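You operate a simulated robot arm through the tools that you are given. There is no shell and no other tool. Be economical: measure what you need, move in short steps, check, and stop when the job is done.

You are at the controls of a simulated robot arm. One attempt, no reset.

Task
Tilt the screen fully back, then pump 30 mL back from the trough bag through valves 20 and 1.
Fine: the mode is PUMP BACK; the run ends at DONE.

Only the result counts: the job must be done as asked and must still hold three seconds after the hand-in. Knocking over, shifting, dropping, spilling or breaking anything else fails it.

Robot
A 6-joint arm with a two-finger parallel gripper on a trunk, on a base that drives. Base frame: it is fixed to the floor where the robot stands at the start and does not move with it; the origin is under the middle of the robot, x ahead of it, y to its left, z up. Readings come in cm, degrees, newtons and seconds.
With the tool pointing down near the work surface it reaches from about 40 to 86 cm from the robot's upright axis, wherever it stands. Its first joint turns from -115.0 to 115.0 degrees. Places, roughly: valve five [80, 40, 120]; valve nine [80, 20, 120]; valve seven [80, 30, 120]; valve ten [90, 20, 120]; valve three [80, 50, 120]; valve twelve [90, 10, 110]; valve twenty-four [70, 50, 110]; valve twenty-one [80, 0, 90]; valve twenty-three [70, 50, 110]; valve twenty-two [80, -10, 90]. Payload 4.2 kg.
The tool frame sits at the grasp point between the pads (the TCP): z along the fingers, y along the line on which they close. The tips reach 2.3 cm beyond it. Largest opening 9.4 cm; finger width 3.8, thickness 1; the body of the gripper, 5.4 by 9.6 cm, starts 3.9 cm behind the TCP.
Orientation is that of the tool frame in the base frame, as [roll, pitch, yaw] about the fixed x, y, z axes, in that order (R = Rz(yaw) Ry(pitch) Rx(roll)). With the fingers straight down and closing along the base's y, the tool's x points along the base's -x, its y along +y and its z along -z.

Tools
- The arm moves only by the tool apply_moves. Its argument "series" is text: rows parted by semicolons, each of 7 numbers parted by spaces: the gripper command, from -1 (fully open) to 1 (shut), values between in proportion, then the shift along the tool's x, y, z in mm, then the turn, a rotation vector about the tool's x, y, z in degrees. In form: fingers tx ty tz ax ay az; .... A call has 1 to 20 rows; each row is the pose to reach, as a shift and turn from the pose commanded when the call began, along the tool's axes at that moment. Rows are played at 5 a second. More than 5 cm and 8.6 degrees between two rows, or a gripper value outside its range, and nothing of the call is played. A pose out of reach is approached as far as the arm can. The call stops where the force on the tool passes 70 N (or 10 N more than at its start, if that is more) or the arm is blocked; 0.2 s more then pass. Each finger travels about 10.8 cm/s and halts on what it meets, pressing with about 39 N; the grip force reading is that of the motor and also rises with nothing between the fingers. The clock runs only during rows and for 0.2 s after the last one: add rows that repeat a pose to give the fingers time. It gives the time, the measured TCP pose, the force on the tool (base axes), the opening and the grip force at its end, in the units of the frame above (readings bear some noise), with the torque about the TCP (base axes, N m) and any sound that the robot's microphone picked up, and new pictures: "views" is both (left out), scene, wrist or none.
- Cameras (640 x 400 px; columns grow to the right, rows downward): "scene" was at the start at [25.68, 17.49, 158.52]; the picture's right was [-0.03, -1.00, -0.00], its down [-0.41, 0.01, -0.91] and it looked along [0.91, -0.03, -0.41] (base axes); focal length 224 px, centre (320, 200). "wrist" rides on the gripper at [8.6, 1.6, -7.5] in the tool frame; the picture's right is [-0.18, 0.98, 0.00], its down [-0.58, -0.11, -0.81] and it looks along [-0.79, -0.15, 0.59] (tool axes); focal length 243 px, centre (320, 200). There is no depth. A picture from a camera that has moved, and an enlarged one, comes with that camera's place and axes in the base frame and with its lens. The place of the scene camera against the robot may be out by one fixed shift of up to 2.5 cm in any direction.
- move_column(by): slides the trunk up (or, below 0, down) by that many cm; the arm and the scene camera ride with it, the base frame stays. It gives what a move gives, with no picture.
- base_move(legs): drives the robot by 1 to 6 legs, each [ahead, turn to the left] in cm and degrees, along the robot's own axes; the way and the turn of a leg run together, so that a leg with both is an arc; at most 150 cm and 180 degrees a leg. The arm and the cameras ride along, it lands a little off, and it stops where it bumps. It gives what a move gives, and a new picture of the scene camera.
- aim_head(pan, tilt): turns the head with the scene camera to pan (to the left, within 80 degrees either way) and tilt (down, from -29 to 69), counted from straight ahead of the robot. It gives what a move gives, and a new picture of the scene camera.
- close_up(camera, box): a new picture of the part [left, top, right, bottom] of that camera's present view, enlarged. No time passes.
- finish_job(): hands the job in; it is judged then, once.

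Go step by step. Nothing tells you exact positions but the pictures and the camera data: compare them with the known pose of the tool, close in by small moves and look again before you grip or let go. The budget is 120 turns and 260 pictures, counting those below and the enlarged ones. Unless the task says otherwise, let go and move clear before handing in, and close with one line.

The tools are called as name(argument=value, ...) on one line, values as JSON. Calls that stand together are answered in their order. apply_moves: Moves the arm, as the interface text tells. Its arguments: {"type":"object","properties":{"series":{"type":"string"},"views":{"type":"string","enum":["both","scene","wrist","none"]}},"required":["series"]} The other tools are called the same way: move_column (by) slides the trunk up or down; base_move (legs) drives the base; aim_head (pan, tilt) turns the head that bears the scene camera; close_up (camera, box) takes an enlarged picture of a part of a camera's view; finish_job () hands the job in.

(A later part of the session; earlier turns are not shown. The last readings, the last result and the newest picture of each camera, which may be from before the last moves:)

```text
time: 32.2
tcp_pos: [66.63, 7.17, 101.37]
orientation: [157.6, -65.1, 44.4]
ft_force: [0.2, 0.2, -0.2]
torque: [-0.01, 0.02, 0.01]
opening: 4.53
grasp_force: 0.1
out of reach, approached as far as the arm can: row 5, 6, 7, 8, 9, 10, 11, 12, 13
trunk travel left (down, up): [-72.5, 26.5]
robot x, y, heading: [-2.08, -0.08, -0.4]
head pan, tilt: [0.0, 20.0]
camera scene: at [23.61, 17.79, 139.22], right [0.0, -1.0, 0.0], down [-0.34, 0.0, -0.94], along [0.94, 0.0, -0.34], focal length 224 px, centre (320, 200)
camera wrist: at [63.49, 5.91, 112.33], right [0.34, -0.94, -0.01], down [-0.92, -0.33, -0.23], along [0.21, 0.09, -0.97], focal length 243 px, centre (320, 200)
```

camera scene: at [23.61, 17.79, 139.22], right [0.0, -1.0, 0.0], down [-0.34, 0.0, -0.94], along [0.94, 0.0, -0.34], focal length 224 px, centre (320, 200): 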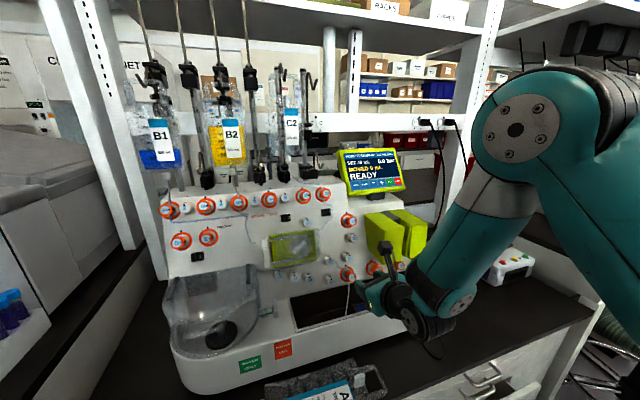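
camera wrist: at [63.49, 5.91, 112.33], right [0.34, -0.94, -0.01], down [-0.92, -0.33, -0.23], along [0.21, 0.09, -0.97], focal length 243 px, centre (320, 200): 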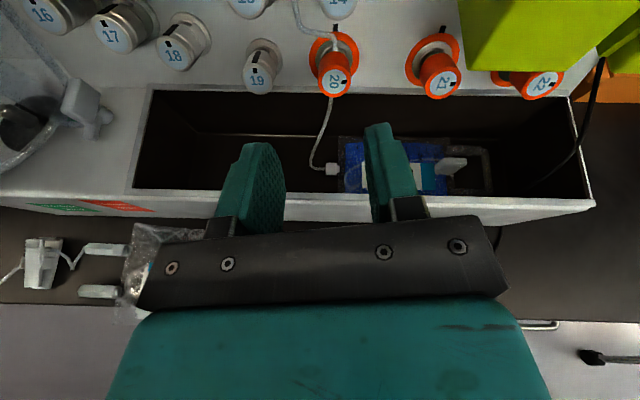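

Valve 20 is in view at about [78.8, 10.5, 93.1]. I'll line up on its axis and close in part way.

apply_moves(series="0.04 -14 3 20 0 0 0; 0.04 -29 6 45 0 0 0; 0.04 -29 6 80 0 0 0; 0.04 -29 6 80 0 0 0", views="wrist")

close_up(camera="wrist", box=[220, 40, 460, 190])

close_up(camera="scene", box=[310, 230, 430, 310])

```text
time: 33.2
tcp_pos: [72.88, 8.41, 95.45]
orientation: [157.4, -65.0, 44.1]
ft_force: [0.6, -0.1, -0.4]
torque: [-0.01, 0.0, -0.03]
opening: 4.52
grasp_force: 0.0
trunk travel left (down, up): [-72.5, 26.5]
robot x, y, heading: [-2.2, -0.17, 0.0]
head pan, tilt: [0.0, 20.0]
camera wrist: at [69.71, 7.11, 106.47], right [0.33, -0.94, -0.01], down [-0.92, -0.32, -0.23], along [0.22, 0.08, -0.97], focal length 243 px, centre (320, 200)
```

wrist: 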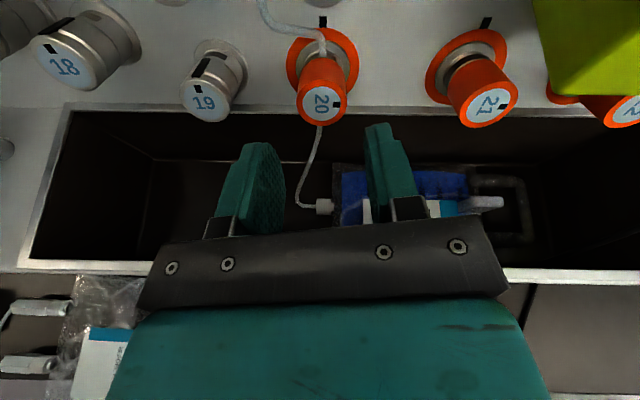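

```text
2.67 times, centred on (340, 115) of wrist
camera zoom: at [69.71, 7.11, 106.47], right [0.33, -0.94, -0.01], down [-0.92, -0.32, -0.23], along [0.22, 0.08, -0.97], focal length 647 px, centre (267, 427)
```

zoom: 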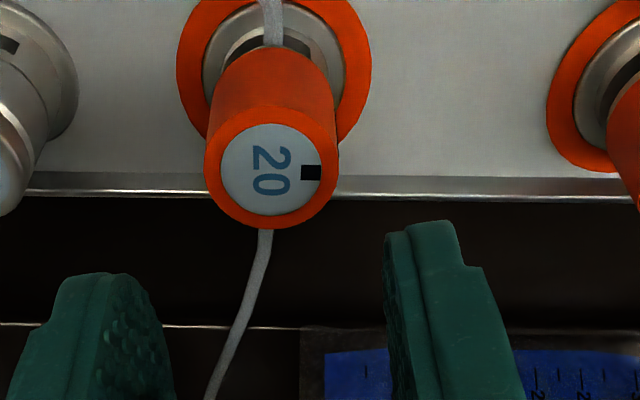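

```text
5.00 times, centred on (370, 270) of scene
camera zoom: at [23.61, 17.79, 139.22], right [0.0, -1.0, 0.0], down [-0.34, 0.0, -0.94], along [0.94, 0.0, -0.34], focal length 1121 px, centre (70, -150)
```

zoom: 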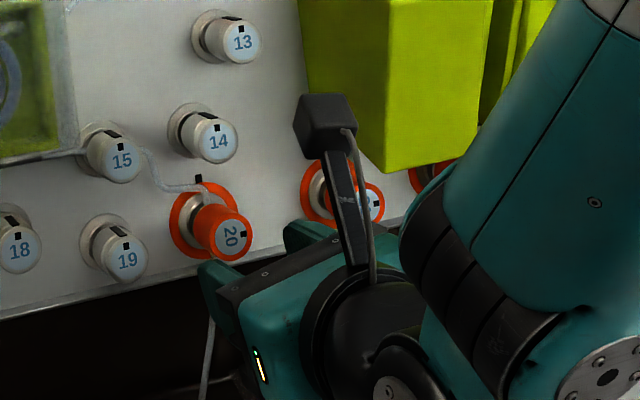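

The tool axis meets valve 20's face about 6.4 cm ahead of the TCP. I'll advance 4 cm with a slightly wider opening.

apply_moves(series="-0.15 0 1 20 0 0 0; -0.15 0 1 40 0 0 0; -0.15 0 1 40 0 0 0", views="wrist")

close_up(camera="wrist", box=[220, 70, 420, 195])

```text
time: 34.0
tcp_pos: [76.35, 9.54, 93.94]
orientation: [157.4, -65.1, 44.1]
ft_force: [-0.9, 1.1, -0.1]
torque: [-0.03, 0.01, 0.03]
opening: 5.4
grasp_force: 0.0
trunk travel left (down, up): [-72.5, 26.5]
robot x, y, heading: [-2.11, -0.01, 0.0]
head pan, tilt: [0.0, 20.0]
camera wrist: at [73.2, 8.35, 104.97], right [0.33, -0.94, -0.01], down [-0.92, -0.32, -0.23], along [0.21, 0.08, -0.97], focal length 243 px, centre (320, 200)
```

wrist: 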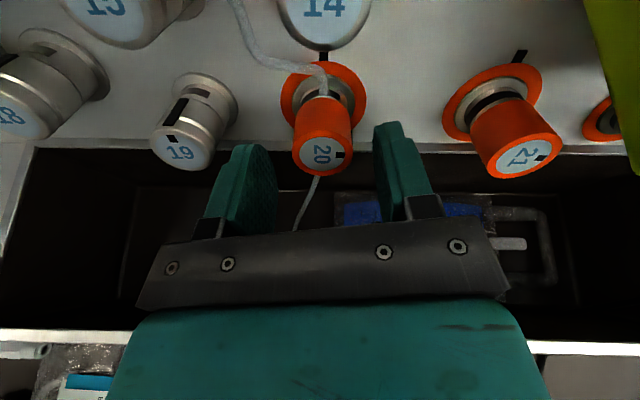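

```text
3.20 times, centred on (320, 132) of wrist
camera zoom: at [73.2, 8.35, 104.97], right [0.33, -0.94, -0.01], down [-0.92, -0.32, -0.23], along [0.21, 0.08, -0.97], focal length 776 px, centre (320, 416)
```

zoom: 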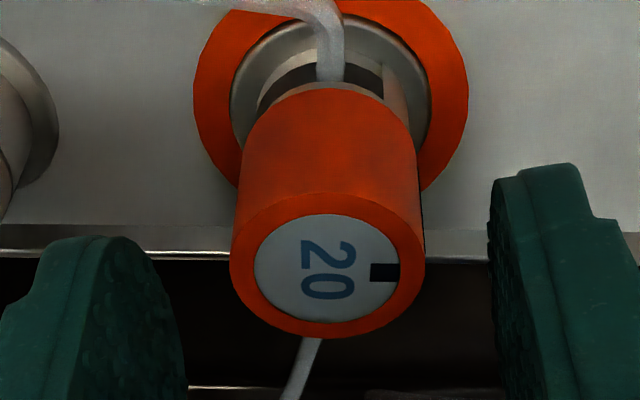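

Alignment is good: the face is about 2 cm ahead on axis. I'll advance 1.6 cm and grip.

apply_moves(series="-0.15 0 2 8 0 0 0; -0.15 0 2 16 0 0 0; 1 0 2 16 0 0 0; 1 0 2 16 0 0 0; 1 0 2 16 0 0 0", views="wrist")

```text
time: 35.2
tcp_pos: [77.83, 9.65, 93.36]
orientation: [157.2, -65.0, 44.1]
ft_force: [5.1, -8.4, -1.1]
torque: [-0.09, -0.01, -1.34]
opening: 2.84
grasp_force: 39.3
trunk travel left (down, up): [-72.5, 26.5]
robot x, y, heading: [-2.27, -0.07, -0.0]
head pan, tilt: [0.0, 20.0]
camera wrist: at [74.7, 8.51, 104.38], right [0.33, -0.94, -0.01], down [-0.92, -0.32, -0.23], along [0.22, 0.08, -0.97], focal length 243 px, centre (320, 200)
```

wrist: 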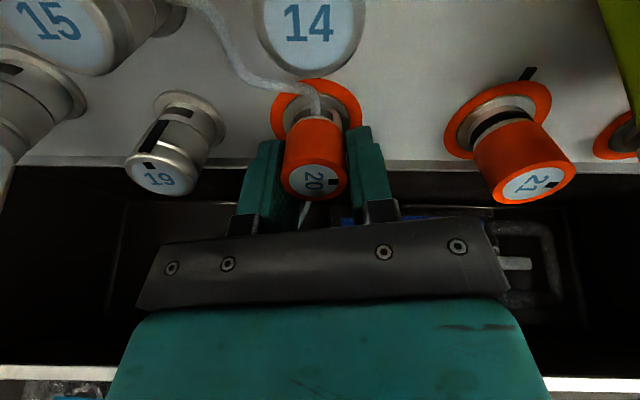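

Gripped at 2.84 cm. I'll rotate 90° counter-clockwise (−z) about the knob's axis.

apply_moves(series="1 0.4 0 0 0 0 -8.2; 1 0.8 -0.1 0 0 0 -16.4; 1 1.2 -0.3 0 0 0 -24.5; 1 1.6 -0.5 0 0 0 -32.7; 1 2 -0.7 0 0 0 -40.9; 1 2.3 -1 0 0 0 -49.1; 1 2.5 -1.4 0 0 0 -57.3; 1 2.7 -1.8 0 0 0 -65.5; 1 2.9 -2.2 0 0 0 -73.6; 1 3 -2.6 0 0 0 -81.8; 1 3 -3 0 0 0 -90; 1 3 -3 0 0 0 -90", views="wrist")

close_up(camera="scene", box=[310, 230, 430, 310])

```text
time: 37.8
tcp_pos: [78.07, 10.3, 94.17]
orientation: [112.6, 9.3, 113.3]
ft_force: [23.2, -12.4, 35.9]
torque: [-0.4, 0.69, -0.18]
opening: 2.65
grasp_force: 45.0
trunk travel left (down, up): [-72.5, 26.5]
robot x, y, heading: [-2.27, 0.35, 0.2]
head pan, tilt: [0.0, 20.0]
camera wrist: at [68.69, 16.22, 97.04], right [0.36, 0.12, 0.93], down [-0.51, -0.81, 0.3], along [0.78, -0.58, -0.23], focal length 243 px, centre (320, 200)
```

wrist: 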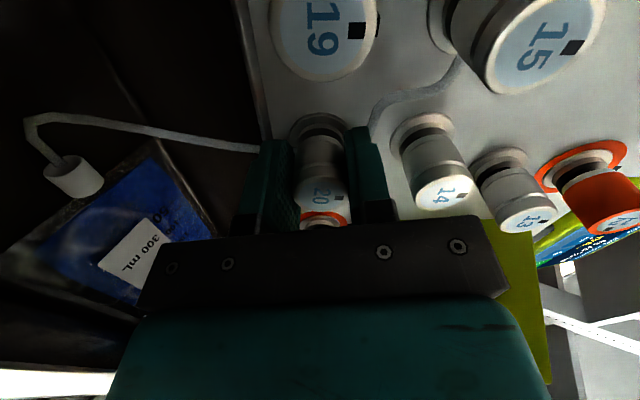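

```text
5.00 times, centred on (370, 270) of scene
camera zoom: at [23.56, 17.66, 139.25], right [0.0, -1.0, 0.0], down [-0.34, 0.0, -0.94], along [0.94, 0.0, -0.34], focal length 1121 px, centre (70, -150)
```

zoom: 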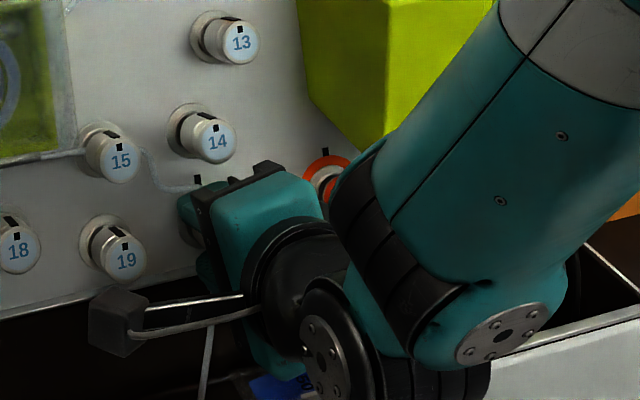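

Valve 20 has turned silver, meaning open. I'll release and back off straight.

apply_moves(series="-0.1 0 0 0 0 0 0; -0.15 0 0 0 0 0 0; -0.15 0 0 -20 0 0 0; -0.15 0 0 -60 0 0 0; -0.15 0 0 -100 0 0 0; -0.15 0 0 -100 0 0 0", views="wrist")

close_up(camera="wrist", box=[200, 0, 440, 150])

```text
time: 39.2
tcp_pos: [69.11, 7.24, 97.78]
orientation: [113.4, 9.3, 113.6]
ft_force: [1.0, 0.5, -0.2]
torque: [0.0, 0.01, 0.0]
opening: 5.41
grasp_force: 0.1
trunk travel left (down, up): [-72.5, 26.5]
robot x, y, heading: [-1.84, -0.24, 0.1]
head pan, tilt: [0.0, 20.0]
camera wrist: at [59.73, 13.25, 100.71], right [0.37, 0.12, 0.92], down [-0.5, -0.81, 0.31], along [0.78, -0.58, -0.24], focal length 243 px, centre (320, 200)
```

wrist: 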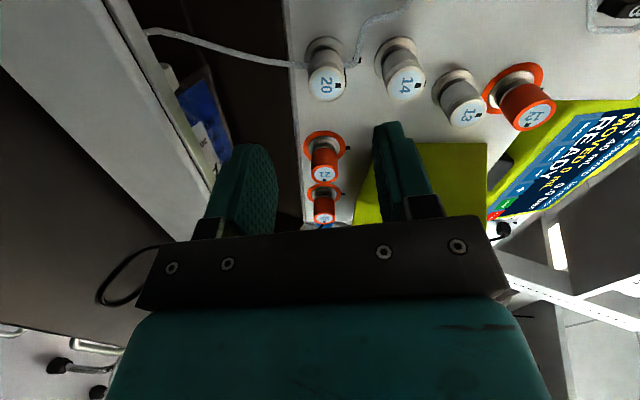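

```text
2.67 times, centred on (320, 75) of wrist
camera zoom: at [59.73, 13.25, 100.71], right [0.37, 0.12, 0.92], down [-0.5, -0.81, 0.31], along [0.78, -0.58, -0.24], focal length 647 px, centre (320, 533)
```

zoom: 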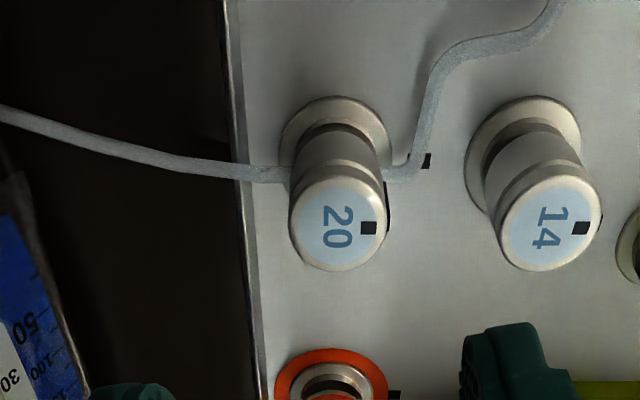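

Valve 20's mark now matches the open ones, such as 14. Next is valve 1: I'll raise the arm, then turn the base left so the arm doesn't sweep past the head.

apply_moves(series="-0.15 -6 35 -20 0 0 0; -0.15 -13 70 -40 0 0 0; -0.15 -19 105 -60 0 0 0; -0.15 -25 140 -81 0 0 0; -0.15 -32 175 -101 0 0 0; -0.15 -38 210 -121 0 0 0; -0.15 -44 242 -141 0 0 0; -0.15 -44 242 -141 0 0 0", views="none")

base_move(legs=[[0, 25]])

```text
time: 41.0
tcp_pos: [65.95, 5.84, 125.77]
orientation: [113.3, 9.4, 113.5]
ft_force: [-0.2, 0.4, 0.1]
torque: [0.02, 0.03, 0.03]
opening: 5.41
grasp_force: 0.2
trunk travel left (down, up): [-72.5, 26.5]
robot x, y, heading: [-2.28, -0.65, -0.2]
head pan, tilt: [0.0, 20.0]
```

```text
time: 42.7
tcp_pos: [56.89, 34.24, 125.81]
orientation: [113.2, 9.2, 138.6]
ft_force: [-0.3, -0.9, 0.7]
torque: [0.02, 0.01, 0.03]
opening: 5.42
grasp_force: 0.0
trunk travel left (down, up): [-72.5, 26.5]
robot x, y, heading: [-1.67, -0.52, 25.1]
head pan, tilt: [0.0, 20.0]
camera scene: at [13.04, 26.31, 139.21], right [0.43, -0.9, 0.0], down [-0.31, -0.15, -0.94], along [0.85, 0.4, -0.34], focal length 224 px, centre (320, 200)
```

scene: 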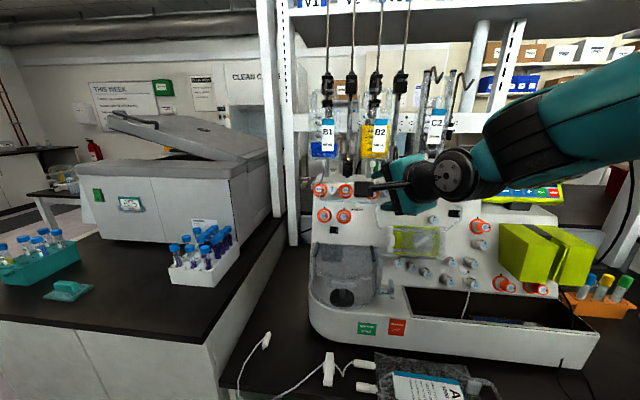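

apply_moves(series="-0.15 0 0 0 1.3 -7.55 3.27; -0.15 0 0 0 2.7 -15.1 6.5; -0.15 0 0 0 4 -22.65 9.8; -0.15 0 0 0 4 -22.65 9.8", views="none")

apply_moves(series="-0.15 29 9 20 0 0 6.6; -0.15 58 19 40 0 0 13.2; -0.15 86 28 59 0 0 19.8; -0.15 115 37 79 0 0 26.4; -0.15 144 47 99 0 0 33; -0.15 144 47 99 0 0 33", views="both")

close_up(camera="scene", box=[290, 120, 410, 220])

```text
time: 43.7
tcp_pos: [56.94, 34.38, 125.77]
orientation: [113.2, 9.3, 113.5]
ft_force: [0.7, -0.6, 0.6]
torque: [0.01, -0.03, -0.01]
opening: 5.42
grasp_force: 0.2
trunk travel left (down, up): [-72.5, 26.5]
robot x, y, heading: [-2.32, -0.27, 25.1]
head pan, tilt: [0.0, 20.0]
```

```text
time: 45.1
tcp_pos: [61.28, 51.79, 123.76]
orientation: [114.7, -21.1, 100.2]
ft_force: [-0.1, 0.4, 0.3]
torque: [0.0, 0.0, 0.01]
opening: 5.4
grasp_force: 0.0
trunk travel left (down, up): [-72.5, 26.5]
robot x, y, heading: [-2.0, -0.1, 25.3]
head pan, tilt: [0.0, 20.0]
camera scene: at [13.03, 26.31, 139.21], right [0.43, -0.9, 0.0], down [-0.31, -0.15, -0.94], along [0.85, 0.4, -0.34], focal length 224 px, centre (320, 200)
camera wrist: at [54.18, 57.0, 131.17], right [0.49, -0.41, 0.77], down [-0.65, -0.76, 0.01], along [0.57, -0.51, -0.64], focal length 243 px, centre (320, 200)
```

scene: 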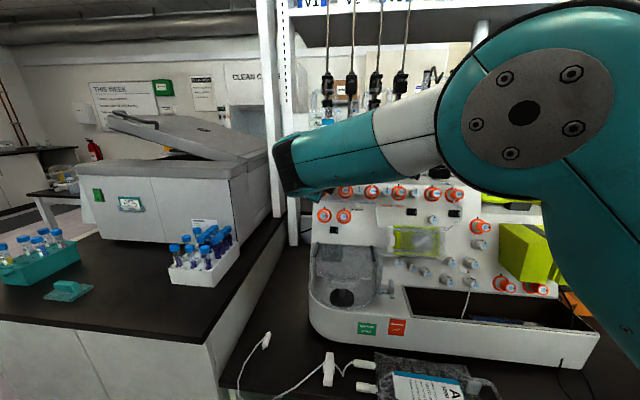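
wrist: 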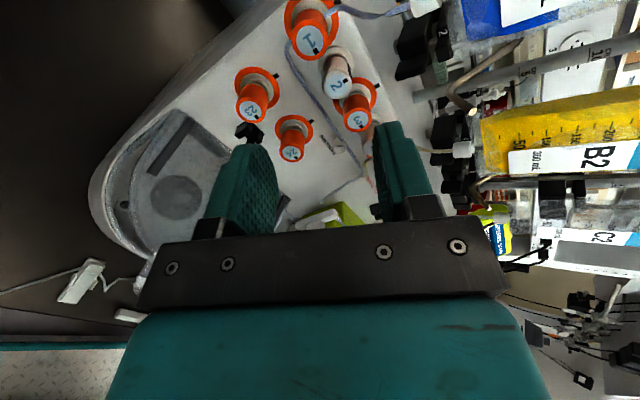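

```text
4.00 times, centred on (350, 170) of scene
camera zoom: at [13.03, 26.31, 139.21], right [0.43, -0.9, 0.0], down [-0.31, -0.15, -0.94], along [0.85, 0.4, -0.34], focal length 896 px, centre (200, 320)
```

zoom: 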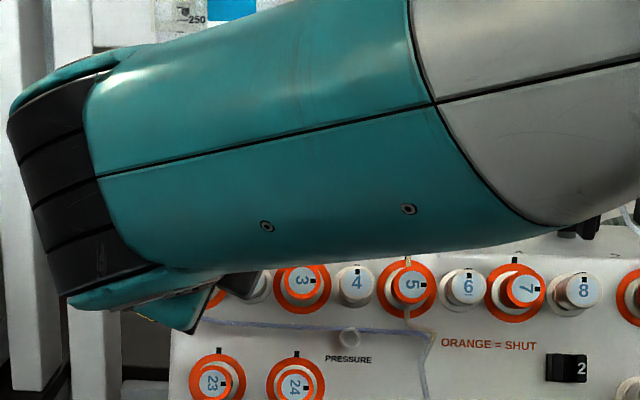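

Valve 1 is near [73.4, 57.1, 117.9], almost on the tool axis. I'll center on it and close in 8 cm.

apply_moves(series="-0.05 4 -3 30 0 0 0; -0.05 7 -6 60 0 0 0; -0.05 7 -6 80 0 0 0; -0.05 7 -6 80 0 0 0", views="wrist")

close_up(camera="wrist", box=[220, 40, 460, 190])

```text
time: 46.1
tcp_pos: [67.74, 55.04, 120.6]
orientation: [114.6, -21.0, 100.3]
ft_force: [0.2, 0.0, -0.3]
torque: [-0.03, 0.03, -0.01]
opening: 4.91
grasp_force: 0.0
trunk travel left (down, up): [-72.5, 26.5]
robot x, y, heading: [-2.1, 0.17, 25.2]
head pan, tilt: [0.0, 20.0]
camera wrist: at [60.63, 60.25, 127.88], right [0.49, -0.41, 0.77], down [-0.65, -0.76, 0.01], along [0.58, -0.51, -0.64], focal length 243 px, centre (320, 200)
```

wrist: 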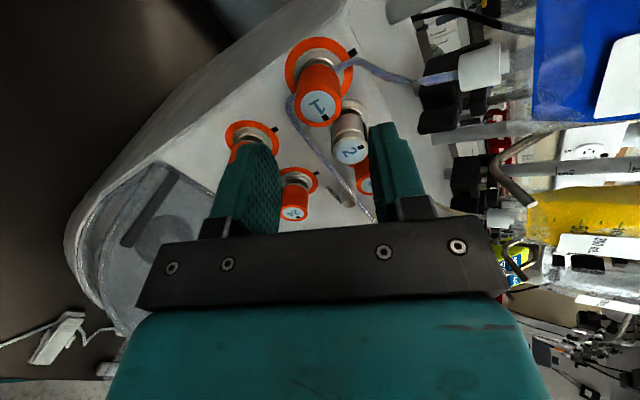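

```text
2.67 times, centred on (340, 115) of wrist
camera zoom: at [60.63, 60.25, 127.88], right [0.49, -0.41, 0.77], down [-0.65, -0.76, 0.01], along [0.58, -0.51, -0.64], focal length 647 px, centre (267, 427)
```

zoom: 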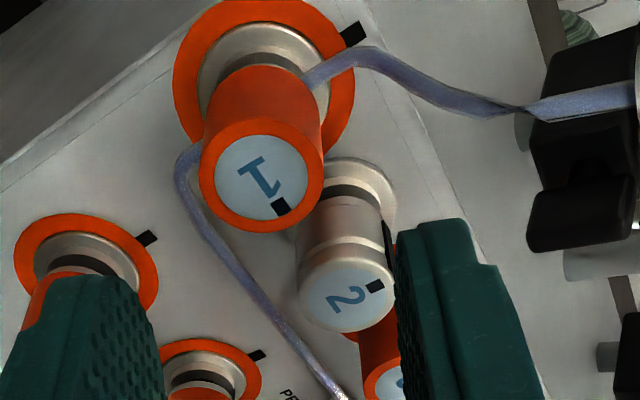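

The two rays agree: the valve 1 face is about 6 cm ahead on axis. I'll advance 3.8 cm and check again.

apply_moves(series="-0.05 1 0 20 0 0 0; -0.05 2 -1 38 0 0 0; -0.05 2 -1 38 0 0 0", views="wrist")

close_up(camera="wrist", box=[220, 70, 420, 195])

```text
time: 46.9
tcp_pos: [70.91, 56.36, 118.97]
orientation: [114.5, -21.0, 100.3]
ft_force: [0.3, -0.1, -1.4]
torque: [0.0, -0.01, 0.0]
opening: 4.96
grasp_force: 0.0
trunk travel left (down, up): [-72.5, 26.5]
robot x, y, heading: [-2.21, -0.35, 25.1]
head pan, tilt: [0.0, 20.0]
camera wrist: at [63.88, 61.62, 126.31], right [0.49, -0.41, 0.77], down [-0.65, -0.76, 0.01], along [0.58, -0.51, -0.64], focal length 243 px, centre (320, 200)
```

wrist: 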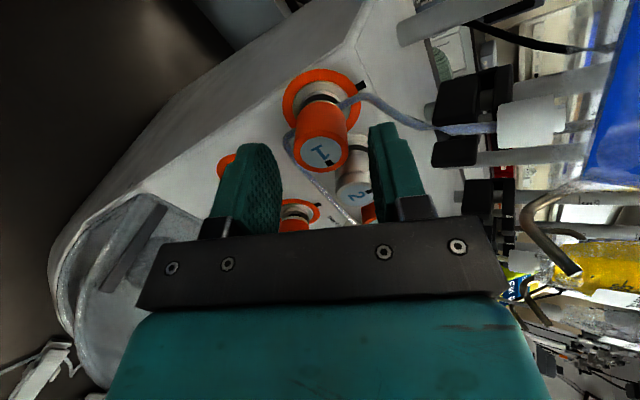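

```text
3.20 times, centred on (320, 132) of wrist
camera zoom: at [63.88, 61.62, 126.31], right [0.49, -0.41, 0.77], down [-0.65, -0.76, 0.01], along [0.58, -0.51, -0.64], focal length 776 px, centre (320, 416)
```

zoom: 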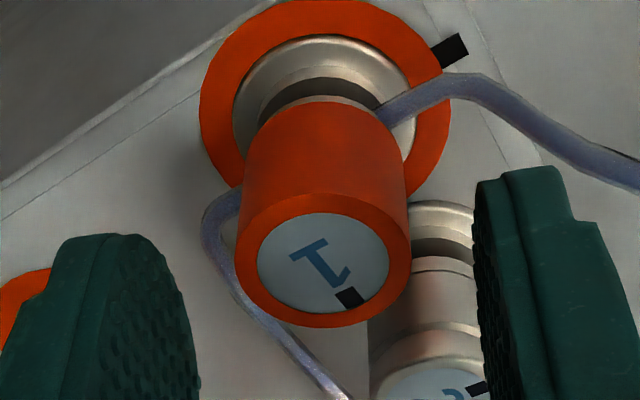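

Aligned again, with the face about 2 cm ahead. I'll advance 1.6 cm, grip, and make the first partial turn of 46°.

apply_moves(series="-0.05 0 0 8 0 0 0; -0.05 0 0 16 0 0 0; 1 0 0 16 0 0 0; 1 0 0 16 0 0 0; 1 0 0 16 0 0 0; 1 0 0 16 0 0 -7.7; 1 0 0 16 0 0 -15.4; 1 0 0 16 0 0 -23; 1 0 0 16 0 0 -30.7; 1 0 0 16 0 0 -38.4; 1 0 0 16 0 0 -46; 1 0 0 16 0 0 -46", views="wrist")

close_up(camera="wrist", box=[220, 70, 420, 195])

```text
time: 49.5
tcp_pos: [72.42, 56.9, 118.46]
orientation: [114.3, 21.2, 119.0]
ft_force: [24.6, 11.0, 20.5]
torque: [0.0, 0.77, 0.39]
opening: 2.69
grasp_force: 44.9
trunk travel left (down, up): [-72.5, 26.5]
robot x, y, heading: [-2.23, -0.35, 25.3]
head pan, tilt: [0.0, 20.0]
camera wrist: at [62.43, 62.38, 119.63], right [0.28, 0.33, 0.9], down [-0.46, -0.78, 0.43], along [0.84, -0.54, -0.07], focal length 243 px, centre (320, 200)
```

wrist: 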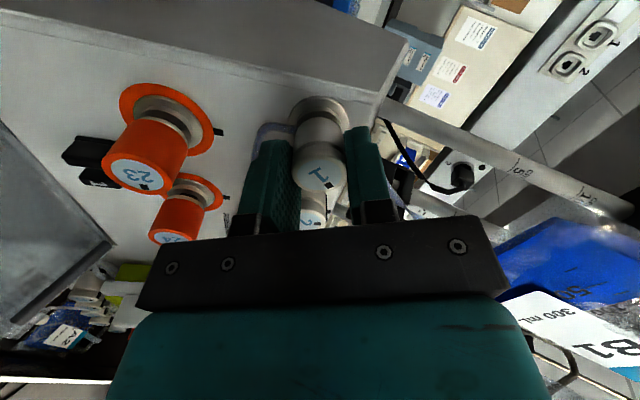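

```text
3.20 times, centred on (320, 132) of wrist
camera zoom: at [62.43, 62.38, 119.63], right [0.28, 0.33, 0.9], down [-0.46, -0.78, 0.43], along [0.84, -0.54, -0.07], focal length 776 px, centre (320, 416)
```

zoom: 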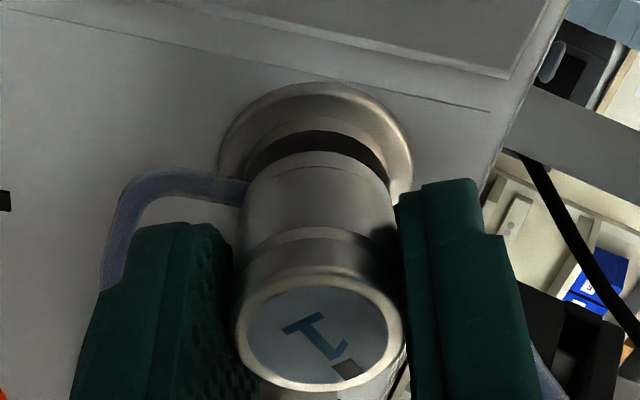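

The knob changed to silver part way round. I'll release, rotate back, regrip and finish the turn to 90°.

apply_moves(series="0.1 0 0 0 0 0 0; 0 0 0 0 0 0 0; 0 0 0 0 0 0 8; 0 0 0 0 0 0 16; 0 0 0 0 0 0 24; 0 0 0 0 0 0 32; 0 0 0 0 0 0 39; 0 0 0 0 0 0 45; 1 0 0 0 0 0 45; 1 0 0 0 0 0 45; 1 0 0 0 0 0 45; 1 0 0 0 0 0 38; 1 0 0 0 0 0 30; 1 0 0 0 0 0 22; 1 0 0 0 0 0 14; 1 0 0 0 0 0 6; 1 0 0 0 0 0 0; 1 0 0 0 0 0 0", views="wrist")

close_up(camera="wrist", box=[220, 70, 420, 195])

```text
time: 53.3
tcp_pos: [72.42, 56.85, 118.53]
orientation: [114.4, 21.2, 119.0]
ft_force: [11.4, 4.8, 21.1]
torque: [0.32, 0.67, -0.33]
opening: 2.68
grasp_force: 44.9
trunk travel left (down, up): [-72.5, 26.5]
robot x, y, heading: [-2.45, -0.32, 25.3]
head pan, tilt: [0.0, 20.0]
camera wrist: at [62.39, 62.39, 119.64], right [0.28, 0.33, 0.9], down [-0.46, -0.78, 0.43], along [0.84, -0.54, -0.07], focal length 243 px, centre (320, 200)
```

wrist: 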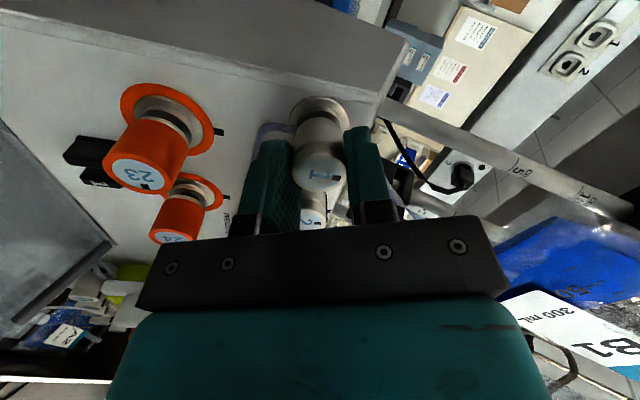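

```text
3.20 times, centred on (320, 132) of wrist
camera zoom: at [62.39, 62.39, 119.64], right [0.28, 0.33, 0.9], down [-0.46, -0.78, 0.43], along [0.84, -0.54, -0.07], focal length 776 px, centre (320, 416)
```

zoom: 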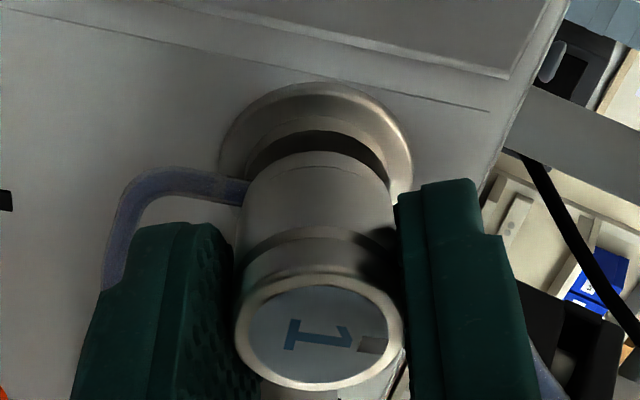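

apply_moves(series="0 0 0 0 0 0 0; 0 0 0 0 0 0 0; 0 0 0 -30 0 0 0; 0 0 0 -70 0 0 0; 0 0 0 -110 0 0 0; 0 0 0 -150 0 0 0; 0 0 0 -150 0 0 0", views="wrist")

close_up(camera="wrist", box=[220, 0, 420, 125])

```text
time: 54.9
tcp_pos: [59.25, 52.0, 124.04]
orientation: [114.7, 21.1, 119.0]
ft_force: [0.3, -0.1, 0.1]
torque: [0.01, 0.01, -0.03]
opening: 4.69
grasp_force: 0.1
trunk travel left (down, up): [-72.5, 26.5]
robot x, y, heading: [-2.29, -0.4, 25.0]
head pan, tilt: [0.0, 20.0]
camera wrist: at [49.2, 57.49, 125.22], right [0.29, 0.33, 0.9], down [-0.46, -0.78, 0.43], along [0.84, -0.54, -0.07], focal length 243 px, centre (320, 200)
```

wrist: 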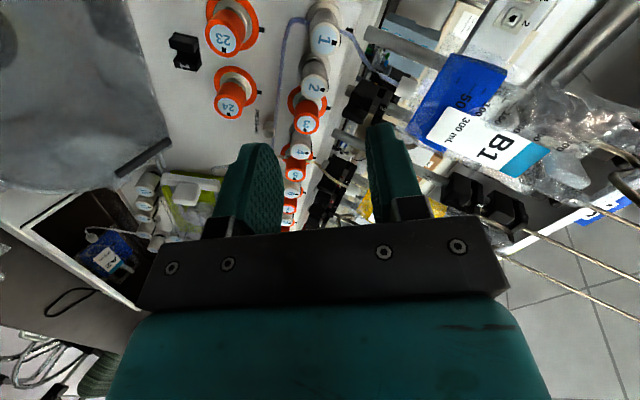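

```text
3.20 times, centred on (320, 62) of wrist
camera zoom: at [49.2, 57.49, 125.22], right [0.29, 0.33, 0.9], down [-0.46, -0.78, 0.43], along [0.84, -0.54, -0.07], focal length 776 px, centre (320, 640)
```

zoom: 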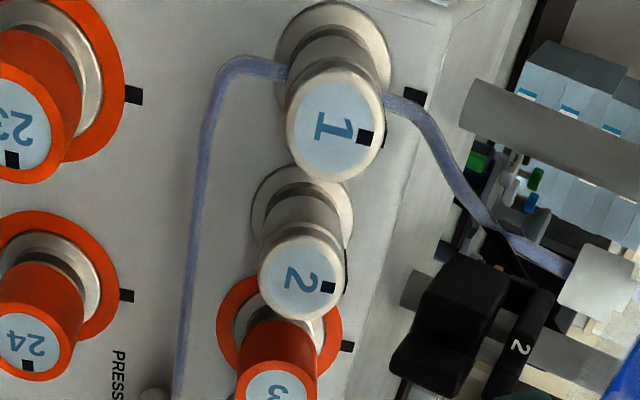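

Both valves 20 and 1 are now open, with their marks matching the other open valves. I'll retract, turn the base back, drive forward and set up for the screen.

apply_moves(series="1 -31 -8 -20 0 0 0; 1 -62 -16 -39 0 0 0; 1 -94 -25 -59 0 0 0; 1 -125 -33 -79 0 0 0; 1 -156 -41 -98 0 0 0; 1 -156 -41 -98 0 0 0", views="none")

base_move(legs=[[0, -25.1], [10, 0]])

```text
time: 56.3
tcp_pos: [56.98, 34.22, 130.24]
orientation: [114.8, 21.2, 119.0]
ft_force: [-0.4, -0.1, 0.9]
torque: [0.02, -0.02, 0.05]
opening: 0.0
grasp_force: 39.1
trunk travel left (down, up): [-72.5, 26.5]
robot x, y, heading: [-1.6, 0.34, 25.3]
head pan, tilt: [0.0, 20.0]
```

```text
time: 58.7
tcp_pos: [76.48, 6.31, 130.11]
orientation: [114.7, 21.1, 94.1]
ft_force: [0.1, 0.1, -0.2]
torque: [-0.03, 0.03, 0.01]
opening: 0.0
grasp_force: 39.3
trunk travel left (down, up): [-72.5, 26.5]
robot x, y, heading: [8.19, 0.02, -0.1]
head pan, tilt: [0.0, 20.0]
camera scene: at [33.9, 17.87, 139.22], right [0.0, -1.0, 0.0], down [-0.34, 0.0, -0.94], along [0.94, 0.0, -0.34], focal length 224 px, centre (320, 200)
```

scene: 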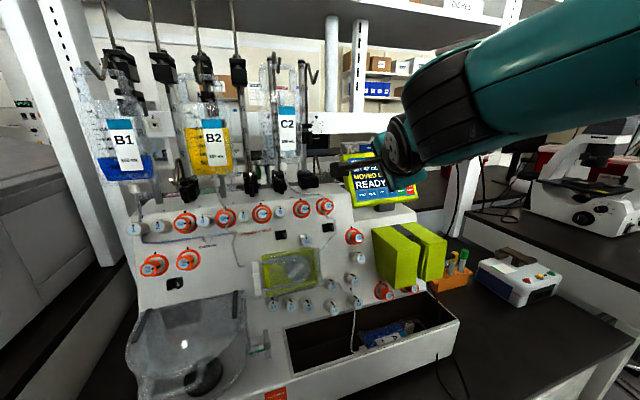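

apply_moves(series="1 0 0 0 -3 7.1 -3.25; 1 0 0 0 -6 14.1 -6.5; 1 0 0 0 -9 21.2 -9.75; 1 0 0 0 -9 21.2 -9.75", views="none")

apply_moves(series="1 -5 0 0 0 0 8; 1 -10 0 0 0 0 16; 1 -15 0 0 0 0 24; 1 -20 0 0 0 0 32; 1 -25 0 0 0 0 40; 1 -30 0 0 0 0 48; 1 -35 0 0 0 0 56; 1 -40 0 0 0 0 64; 1 -45 0 0 0 0 72; 1 -50 0 0 0 0 80; 1 -55 0 0 0 0 88; 1 -60 0 0 0 0 96; 1 -65 0 0 0 0 104; 1 -70 0 0 0 0 112; 1 -70 0 0 0 0 112", views="both")

close_up(camera="scene", box=[320, 130, 480, 230])

```text
time: 59.7
tcp_pos: [76.44, 6.08, 130.09]
orientation: [114.7, 21.2, 119.1]
ft_force: [0.3, 0.7, 0.4]
torque: [-0.01, -0.01, 0.0]
opening: 0.0
grasp_force: 39.0
trunk travel left (down, up): [-72.5, 26.5]
robot x, y, heading: [8.38, 0.08, 0.1]
head pan, tilt: [0.0, 20.0]
```

```text
time: 62.9
tcp_pos: [79.74, -0.05, 132.42]
orientation: [176.6, -67.0, 23.7]
ft_force: [-0.7, -0.6, -0.8]
torque: [-0.01, -0.02, 0.02]
opening: 0.01
grasp_force: 39.2
out of reach, approached as far as the arm can: row 14, 15
trunk travel left (down, up): [-72.5, 26.5]
robot x, y, heading: [8.07, -0.15, 0.4]
head pan, tilt: [0.0, 20.0]
camera scene: at [33.9, 17.87, 139.21], right [0.0, -1.0, 0.0], down [-0.34, 0.0, -0.94], along [0.94, 0.0, -0.34], focal length 224 px, centre (320, 200)
camera wrist: at [76.85, -2.46, 143.38], right [0.28, -0.95, -0.15], down [-0.94, -0.24, -0.22], along [0.18, 0.2, -0.96], focal length 243 px, centre (320, 200)
```

scene: 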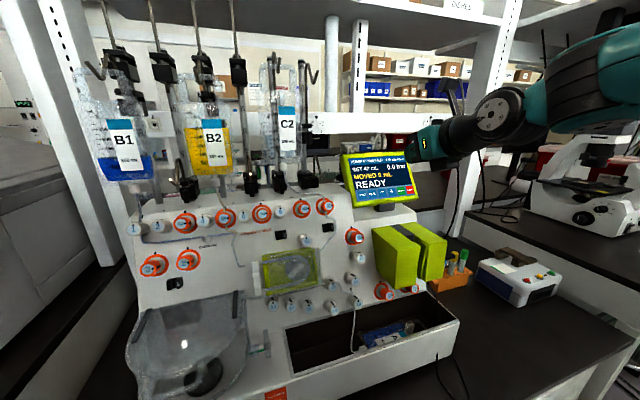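
wrist: 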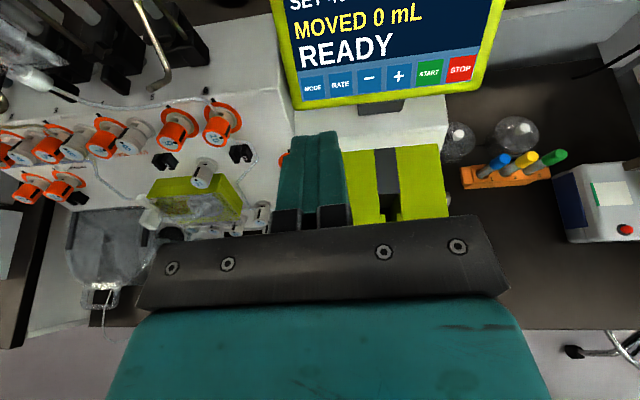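

```text
4.00 times, centred on (400, 180) of scene
camera zoom: at [33.9, 17.87, 139.21], right [0.0, -1.0, 0.0], down [-0.34, 0.0, -0.94], along [0.94, 0.0, -0.34], focal length 896 px, centre (0, 280)
```

zoom: 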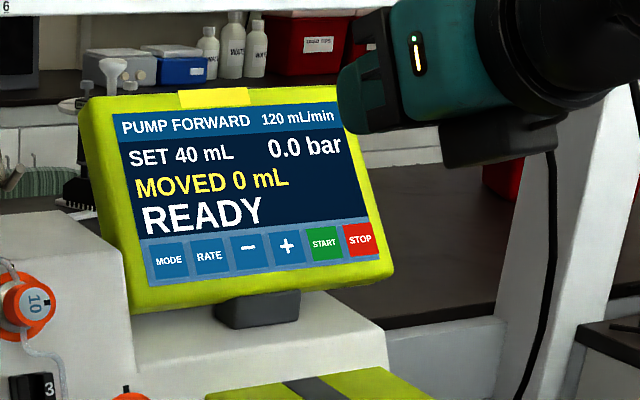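

MODE is near [94.3, 7.4, 118.4] and START near [98.6, −5.2, 118.3], with a pitch of about 3.3 cm. I'll move the closed fingertips to about 4 cm in front of MODE.

apply_moves(series="1 -16 -5 35 0 0 0; 1 -32 -11 70 0 0 0; 1 -48 -16 105 0 0 0; 1 -65 -22 141 0 0 0; 1 -65 -22 141 0 0 0", views="wrist")

close_up(camera="wrist", box=[220, 20, 420, 145])

close_up(camera="scene", box=[320, 130, 480, 230])

```text
time: 64.1
tcp_pos: [88.81, 4.73, 120.84]
orientation: [176.6, -67.2, 23.7]
ft_force: [0.6, -0.2, 0.6]
torque: [0.0, -0.02, 0.0]
opening: 0.02
grasp_force: 39.1
out of reach, approached as far as the arm can: row 3, 4, 5
trunk travel left (down, up): [-72.5, 26.5]
robot x, y, heading: [8.32, -0.13, -0.0]
head pan, tilt: [0.0, 20.0]
camera wrist: at [85.9, 2.22, 131.64], right [0.28, -0.95, -0.15], down [-0.94, -0.24, -0.23], along [0.18, 0.2, -0.96], focal length 243 px, centre (320, 200)
```

wrist: 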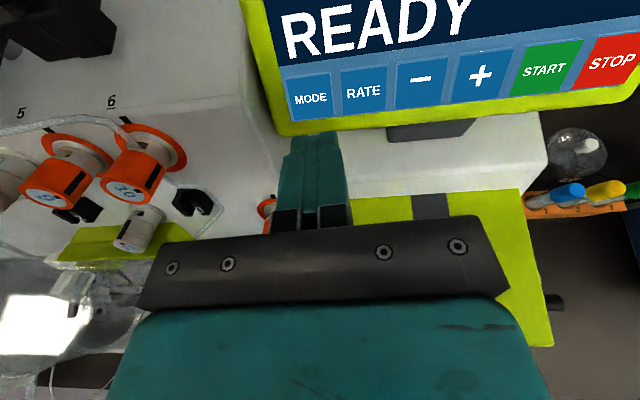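

```text
3.20 times, centred on (320, 82) of wrist
camera zoom: at [85.9, 2.22, 131.64], right [0.28, -0.95, -0.15], down [-0.94, -0.24, -0.23], along [0.18, 0.2, -0.96], focal length 776 px, centre (320, 576)
```

zoom: 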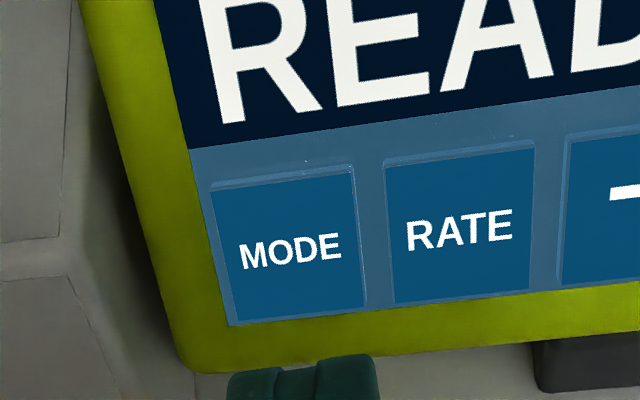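

```text
4.00 times, centred on (400, 180) of scene
camera zoom: at [33.89, 17.86, 139.22], right [0.0, -1.0, 0.0], down [-0.34, 0.0, -0.94], along [0.94, 0.0, -0.34], focal length 896 px, centre (0, 280)
```

zoom: 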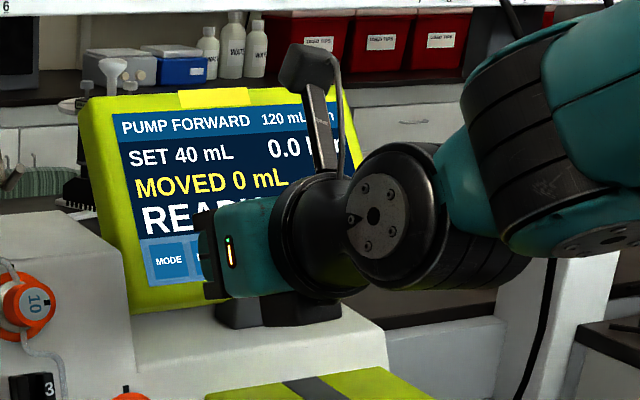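

MODE lies about 0.6 cm to the left of the tool axis. I'll correct that and press in small steps.

apply_moves(series="1 2 -3 15 0 0 0; 1 3 -6 30 0 0 0; 1 3 -6 35 0 0 0; 1 3 -6 38 0 0 0; 1 3 -6 38 0 0 0", views="wrist")

close_up(camera="wrist", box=[220, 50, 420, 175])

```text
time: 65.3
tcp_pos: [91.88, 5.4, 119.14]
orientation: [176.4, -67.1, 24.0]
ft_force: [1.0, -1.0, 0.2]
torque: [0.02, 0.0, 0.02]
opening: 0.0
grasp_force: 38.9
out of reach, approached as far as the arm can: row 1, 2, 3, 4, 5
trunk travel left (down, up): [-72.5, 26.5]
robot x, y, heading: [8.31, -0.08, 0.1]
head pan, tilt: [0.0, 20.0]
camera wrist: at [89.08, 2.87, 130.06], right [0.28, -0.95, -0.15], down [-0.94, -0.25, -0.23], along [0.18, 0.2, -0.96], focal length 243 px, centre (320, 200)
```

wrist: 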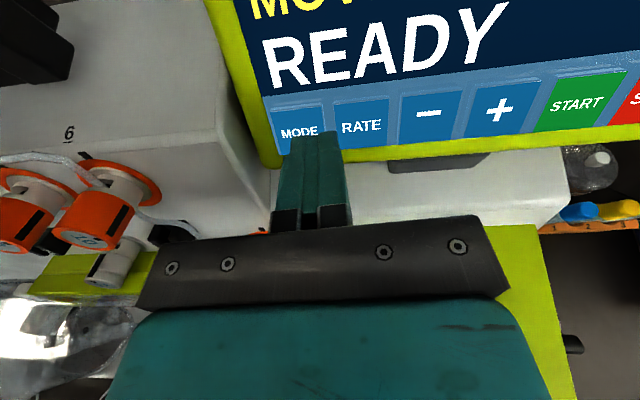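

```text
3.20 times, centred on (320, 112) of wrist
camera zoom: at [89.08, 2.87, 130.06], right [0.28, -0.95, -0.15], down [-0.94, -0.25, -0.23], along [0.18, 0.2, -0.96], focal length 776 px, centre (320, 480)
```

zoom: 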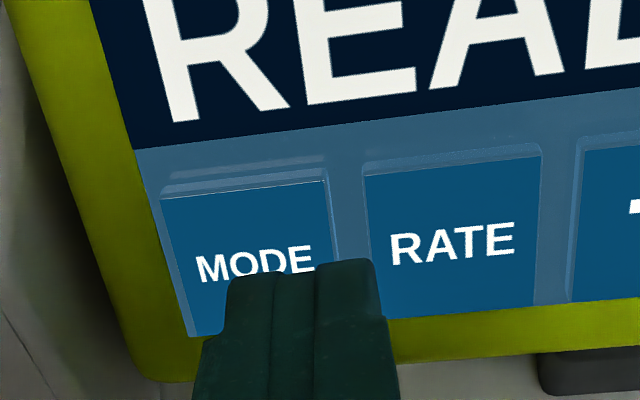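

The arm is limited slightly to the right of MODE. I'll back off 2 cm and try a different roll to gain reach.

apply_moves(series="1 0 0 -20 0 0 0; 1 0 -3 -25 0 0 -8; 1 0 -6 -25 0 0 -16; 1 0 -9 -25 0 0 -24; 1 0 -9 -25 0 0 -32; 1 0 -9 -25 0 0 -32", views="wrist")

```text
time: 66.7
tcp_pos: [89.42, 5.49, 120.35]
orientation: [127.7, -50.4, 78.9]
ft_force: [0.0, 0.0, -0.2]
torque: [-0.01, 0.0, 0.0]
opening: 0.0
grasp_force: 38.9
trunk travel left (down, up): [-72.5, 26.5]
robot x, y, heading: [8.25, 0.02, 0.2]
head pan, tilt: [0.0, 20.0]
camera wrist: at [84.78, 7.39, 130.64], right [0.45, -0.82, 0.35], down [-0.82, -0.54, -0.19], along [0.34, -0.21, -0.92], focal length 243 px, centre (320, 200)
```

wrist: 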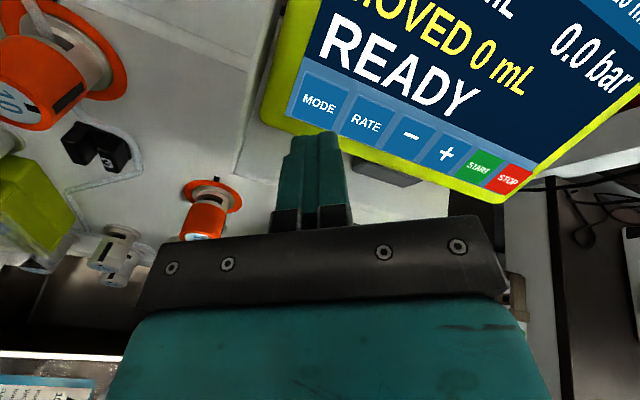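

No reach limit now, and MODE lies on the tool axis. I'll press forward slowly.

apply_moves(series="1 2 0 15 0 0 0; 1 2 0 25 0 0 0; 1 2 0 30 0 0 0; 1 2 0 33 0 0 0; 1 2 0 36 0 0 0", views="wrist")

close_up(camera="wrist", box=[240, 50, 440, 175])

```text
time: 67.9
tcp_pos: [92.47, 6.68, 118.91]
orientation: [127.8, -50.4, 78.8]
ft_force: [-1.4, -1.9, -0.9]
torque: [-0.05, 0.0, -0.02]
opening: 0.03
grasp_force: 39.5
trunk travel left (down, up): [-72.5, 26.5]
robot x, y, heading: [8.23, -0.18, 0.3]
head pan, tilt: [0.0, 20.0]
heard: click
camera wrist: at [87.92, 8.55, 129.32], right [0.45, -0.82, 0.35], down [-0.82, -0.53, -0.19], along [0.34, -0.2, -0.92], focal length 243 px, centre (320, 200)
```

wrist: 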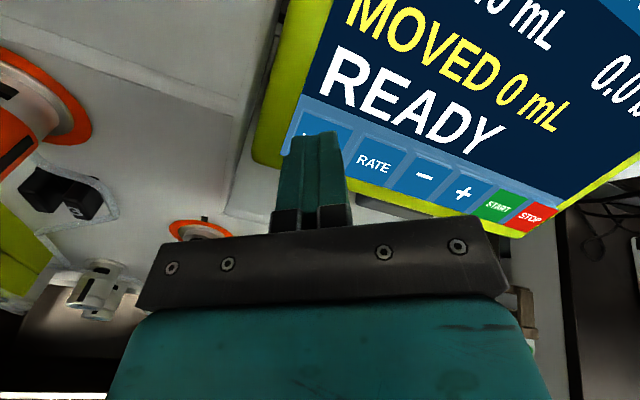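

```text
3.20 times, centred on (340, 112) of wrist
camera zoom: at [87.92, 8.55, 129.32], right [0.45, -0.82, 0.35], down [-0.82, -0.53, -0.19], along [0.34, -0.2, -0.92], focal length 776 px, centre (256, 480)
```

zoom: 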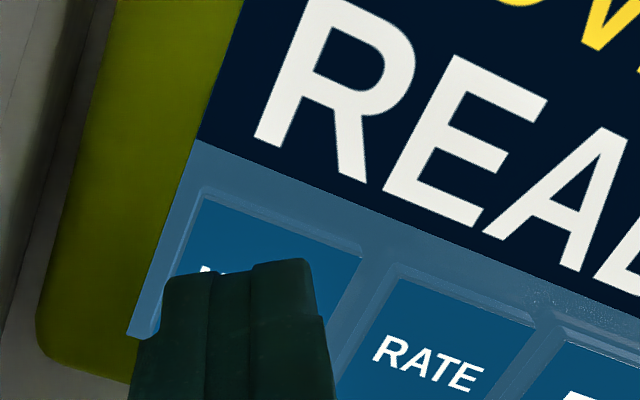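

A click was heard at MODE. I'll back off and read the screen.

apply_moves(series="1 0 0 -10 0 0 0; 1 0 0 -30 0 0 0; 1 0 0 -30 0 0 0", views="wrist")

close_up(camera="scene", box=[320, 130, 480, 230])

```text
time: 68.7
tcp_pos: [89.8, 5.78, 120.09]
orientation: [127.8, -50.5, 78.9]
ft_force: [-0.2, 0.0, 0.1]
torque: [0.0, 0.05, 0.02]
opening: 0.01
grasp_force: 38.5
trunk travel left (down, up): [-72.5, 26.5]
robot x, y, heading: [8.35, -0.09, 0.4]
head pan, tilt: [0.0, 20.0]
camera wrist: at [85.28, 7.76, 130.47], right [0.45, -0.82, 0.35], down [-0.82, -0.54, -0.19], along [0.34, -0.2, -0.92], focal length 243 px, centre (320, 200)
```

wrist: 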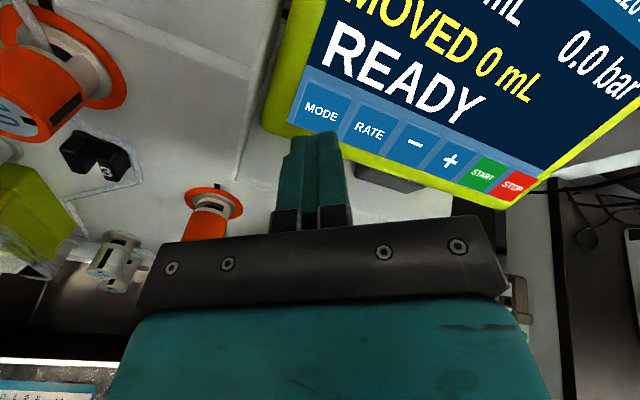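

```text
4.00 times, centred on (400, 180) of scene
camera zoom: at [33.91, 17.87, 139.21], right [0.0, -1.0, 0.0], down [-0.34, 0.0, -0.94], along [0.94, 0.0, -0.34], focal length 896 px, centre (0, 280)
```

zoom: 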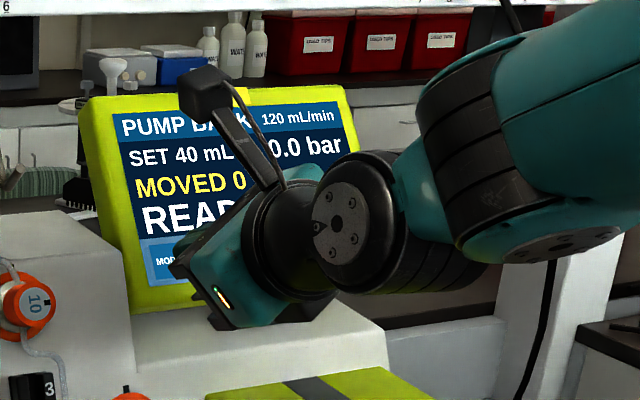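

The mode is PUMP BACK. Next I'll move two buttons to the right and press "−" once.

apply_moves(series="1 -18 28 0 0 0 0; 1 -37 55 -1 0 0 0; 1 -37 55 -1 0 0 0", views="wrist")

```text
time: 69.5
tcp_pos: [91.9, -0.68, 120.0]
orientation: [127.7, -50.5, 78.8]
ft_force: [0.0, -0.2, -0.4]
torque: [-0.04, -0.02, 0.0]
opening: 0.01
grasp_force: 38.8
trunk travel left (down, up): [-72.5, 26.5]
robot x, y, heading: [8.36, -0.12, 0.4]
head pan, tilt: [0.0, 20.0]
camera wrist: at [87.32, 1.31, 130.33], right [0.45, -0.82, 0.35], down [-0.82, -0.54, -0.19], along [0.34, -0.2, -0.92], focal length 243 px, centre (320, 200)
```

wrist: 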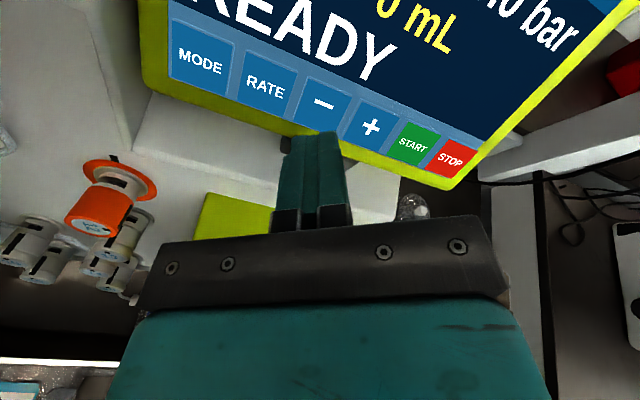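

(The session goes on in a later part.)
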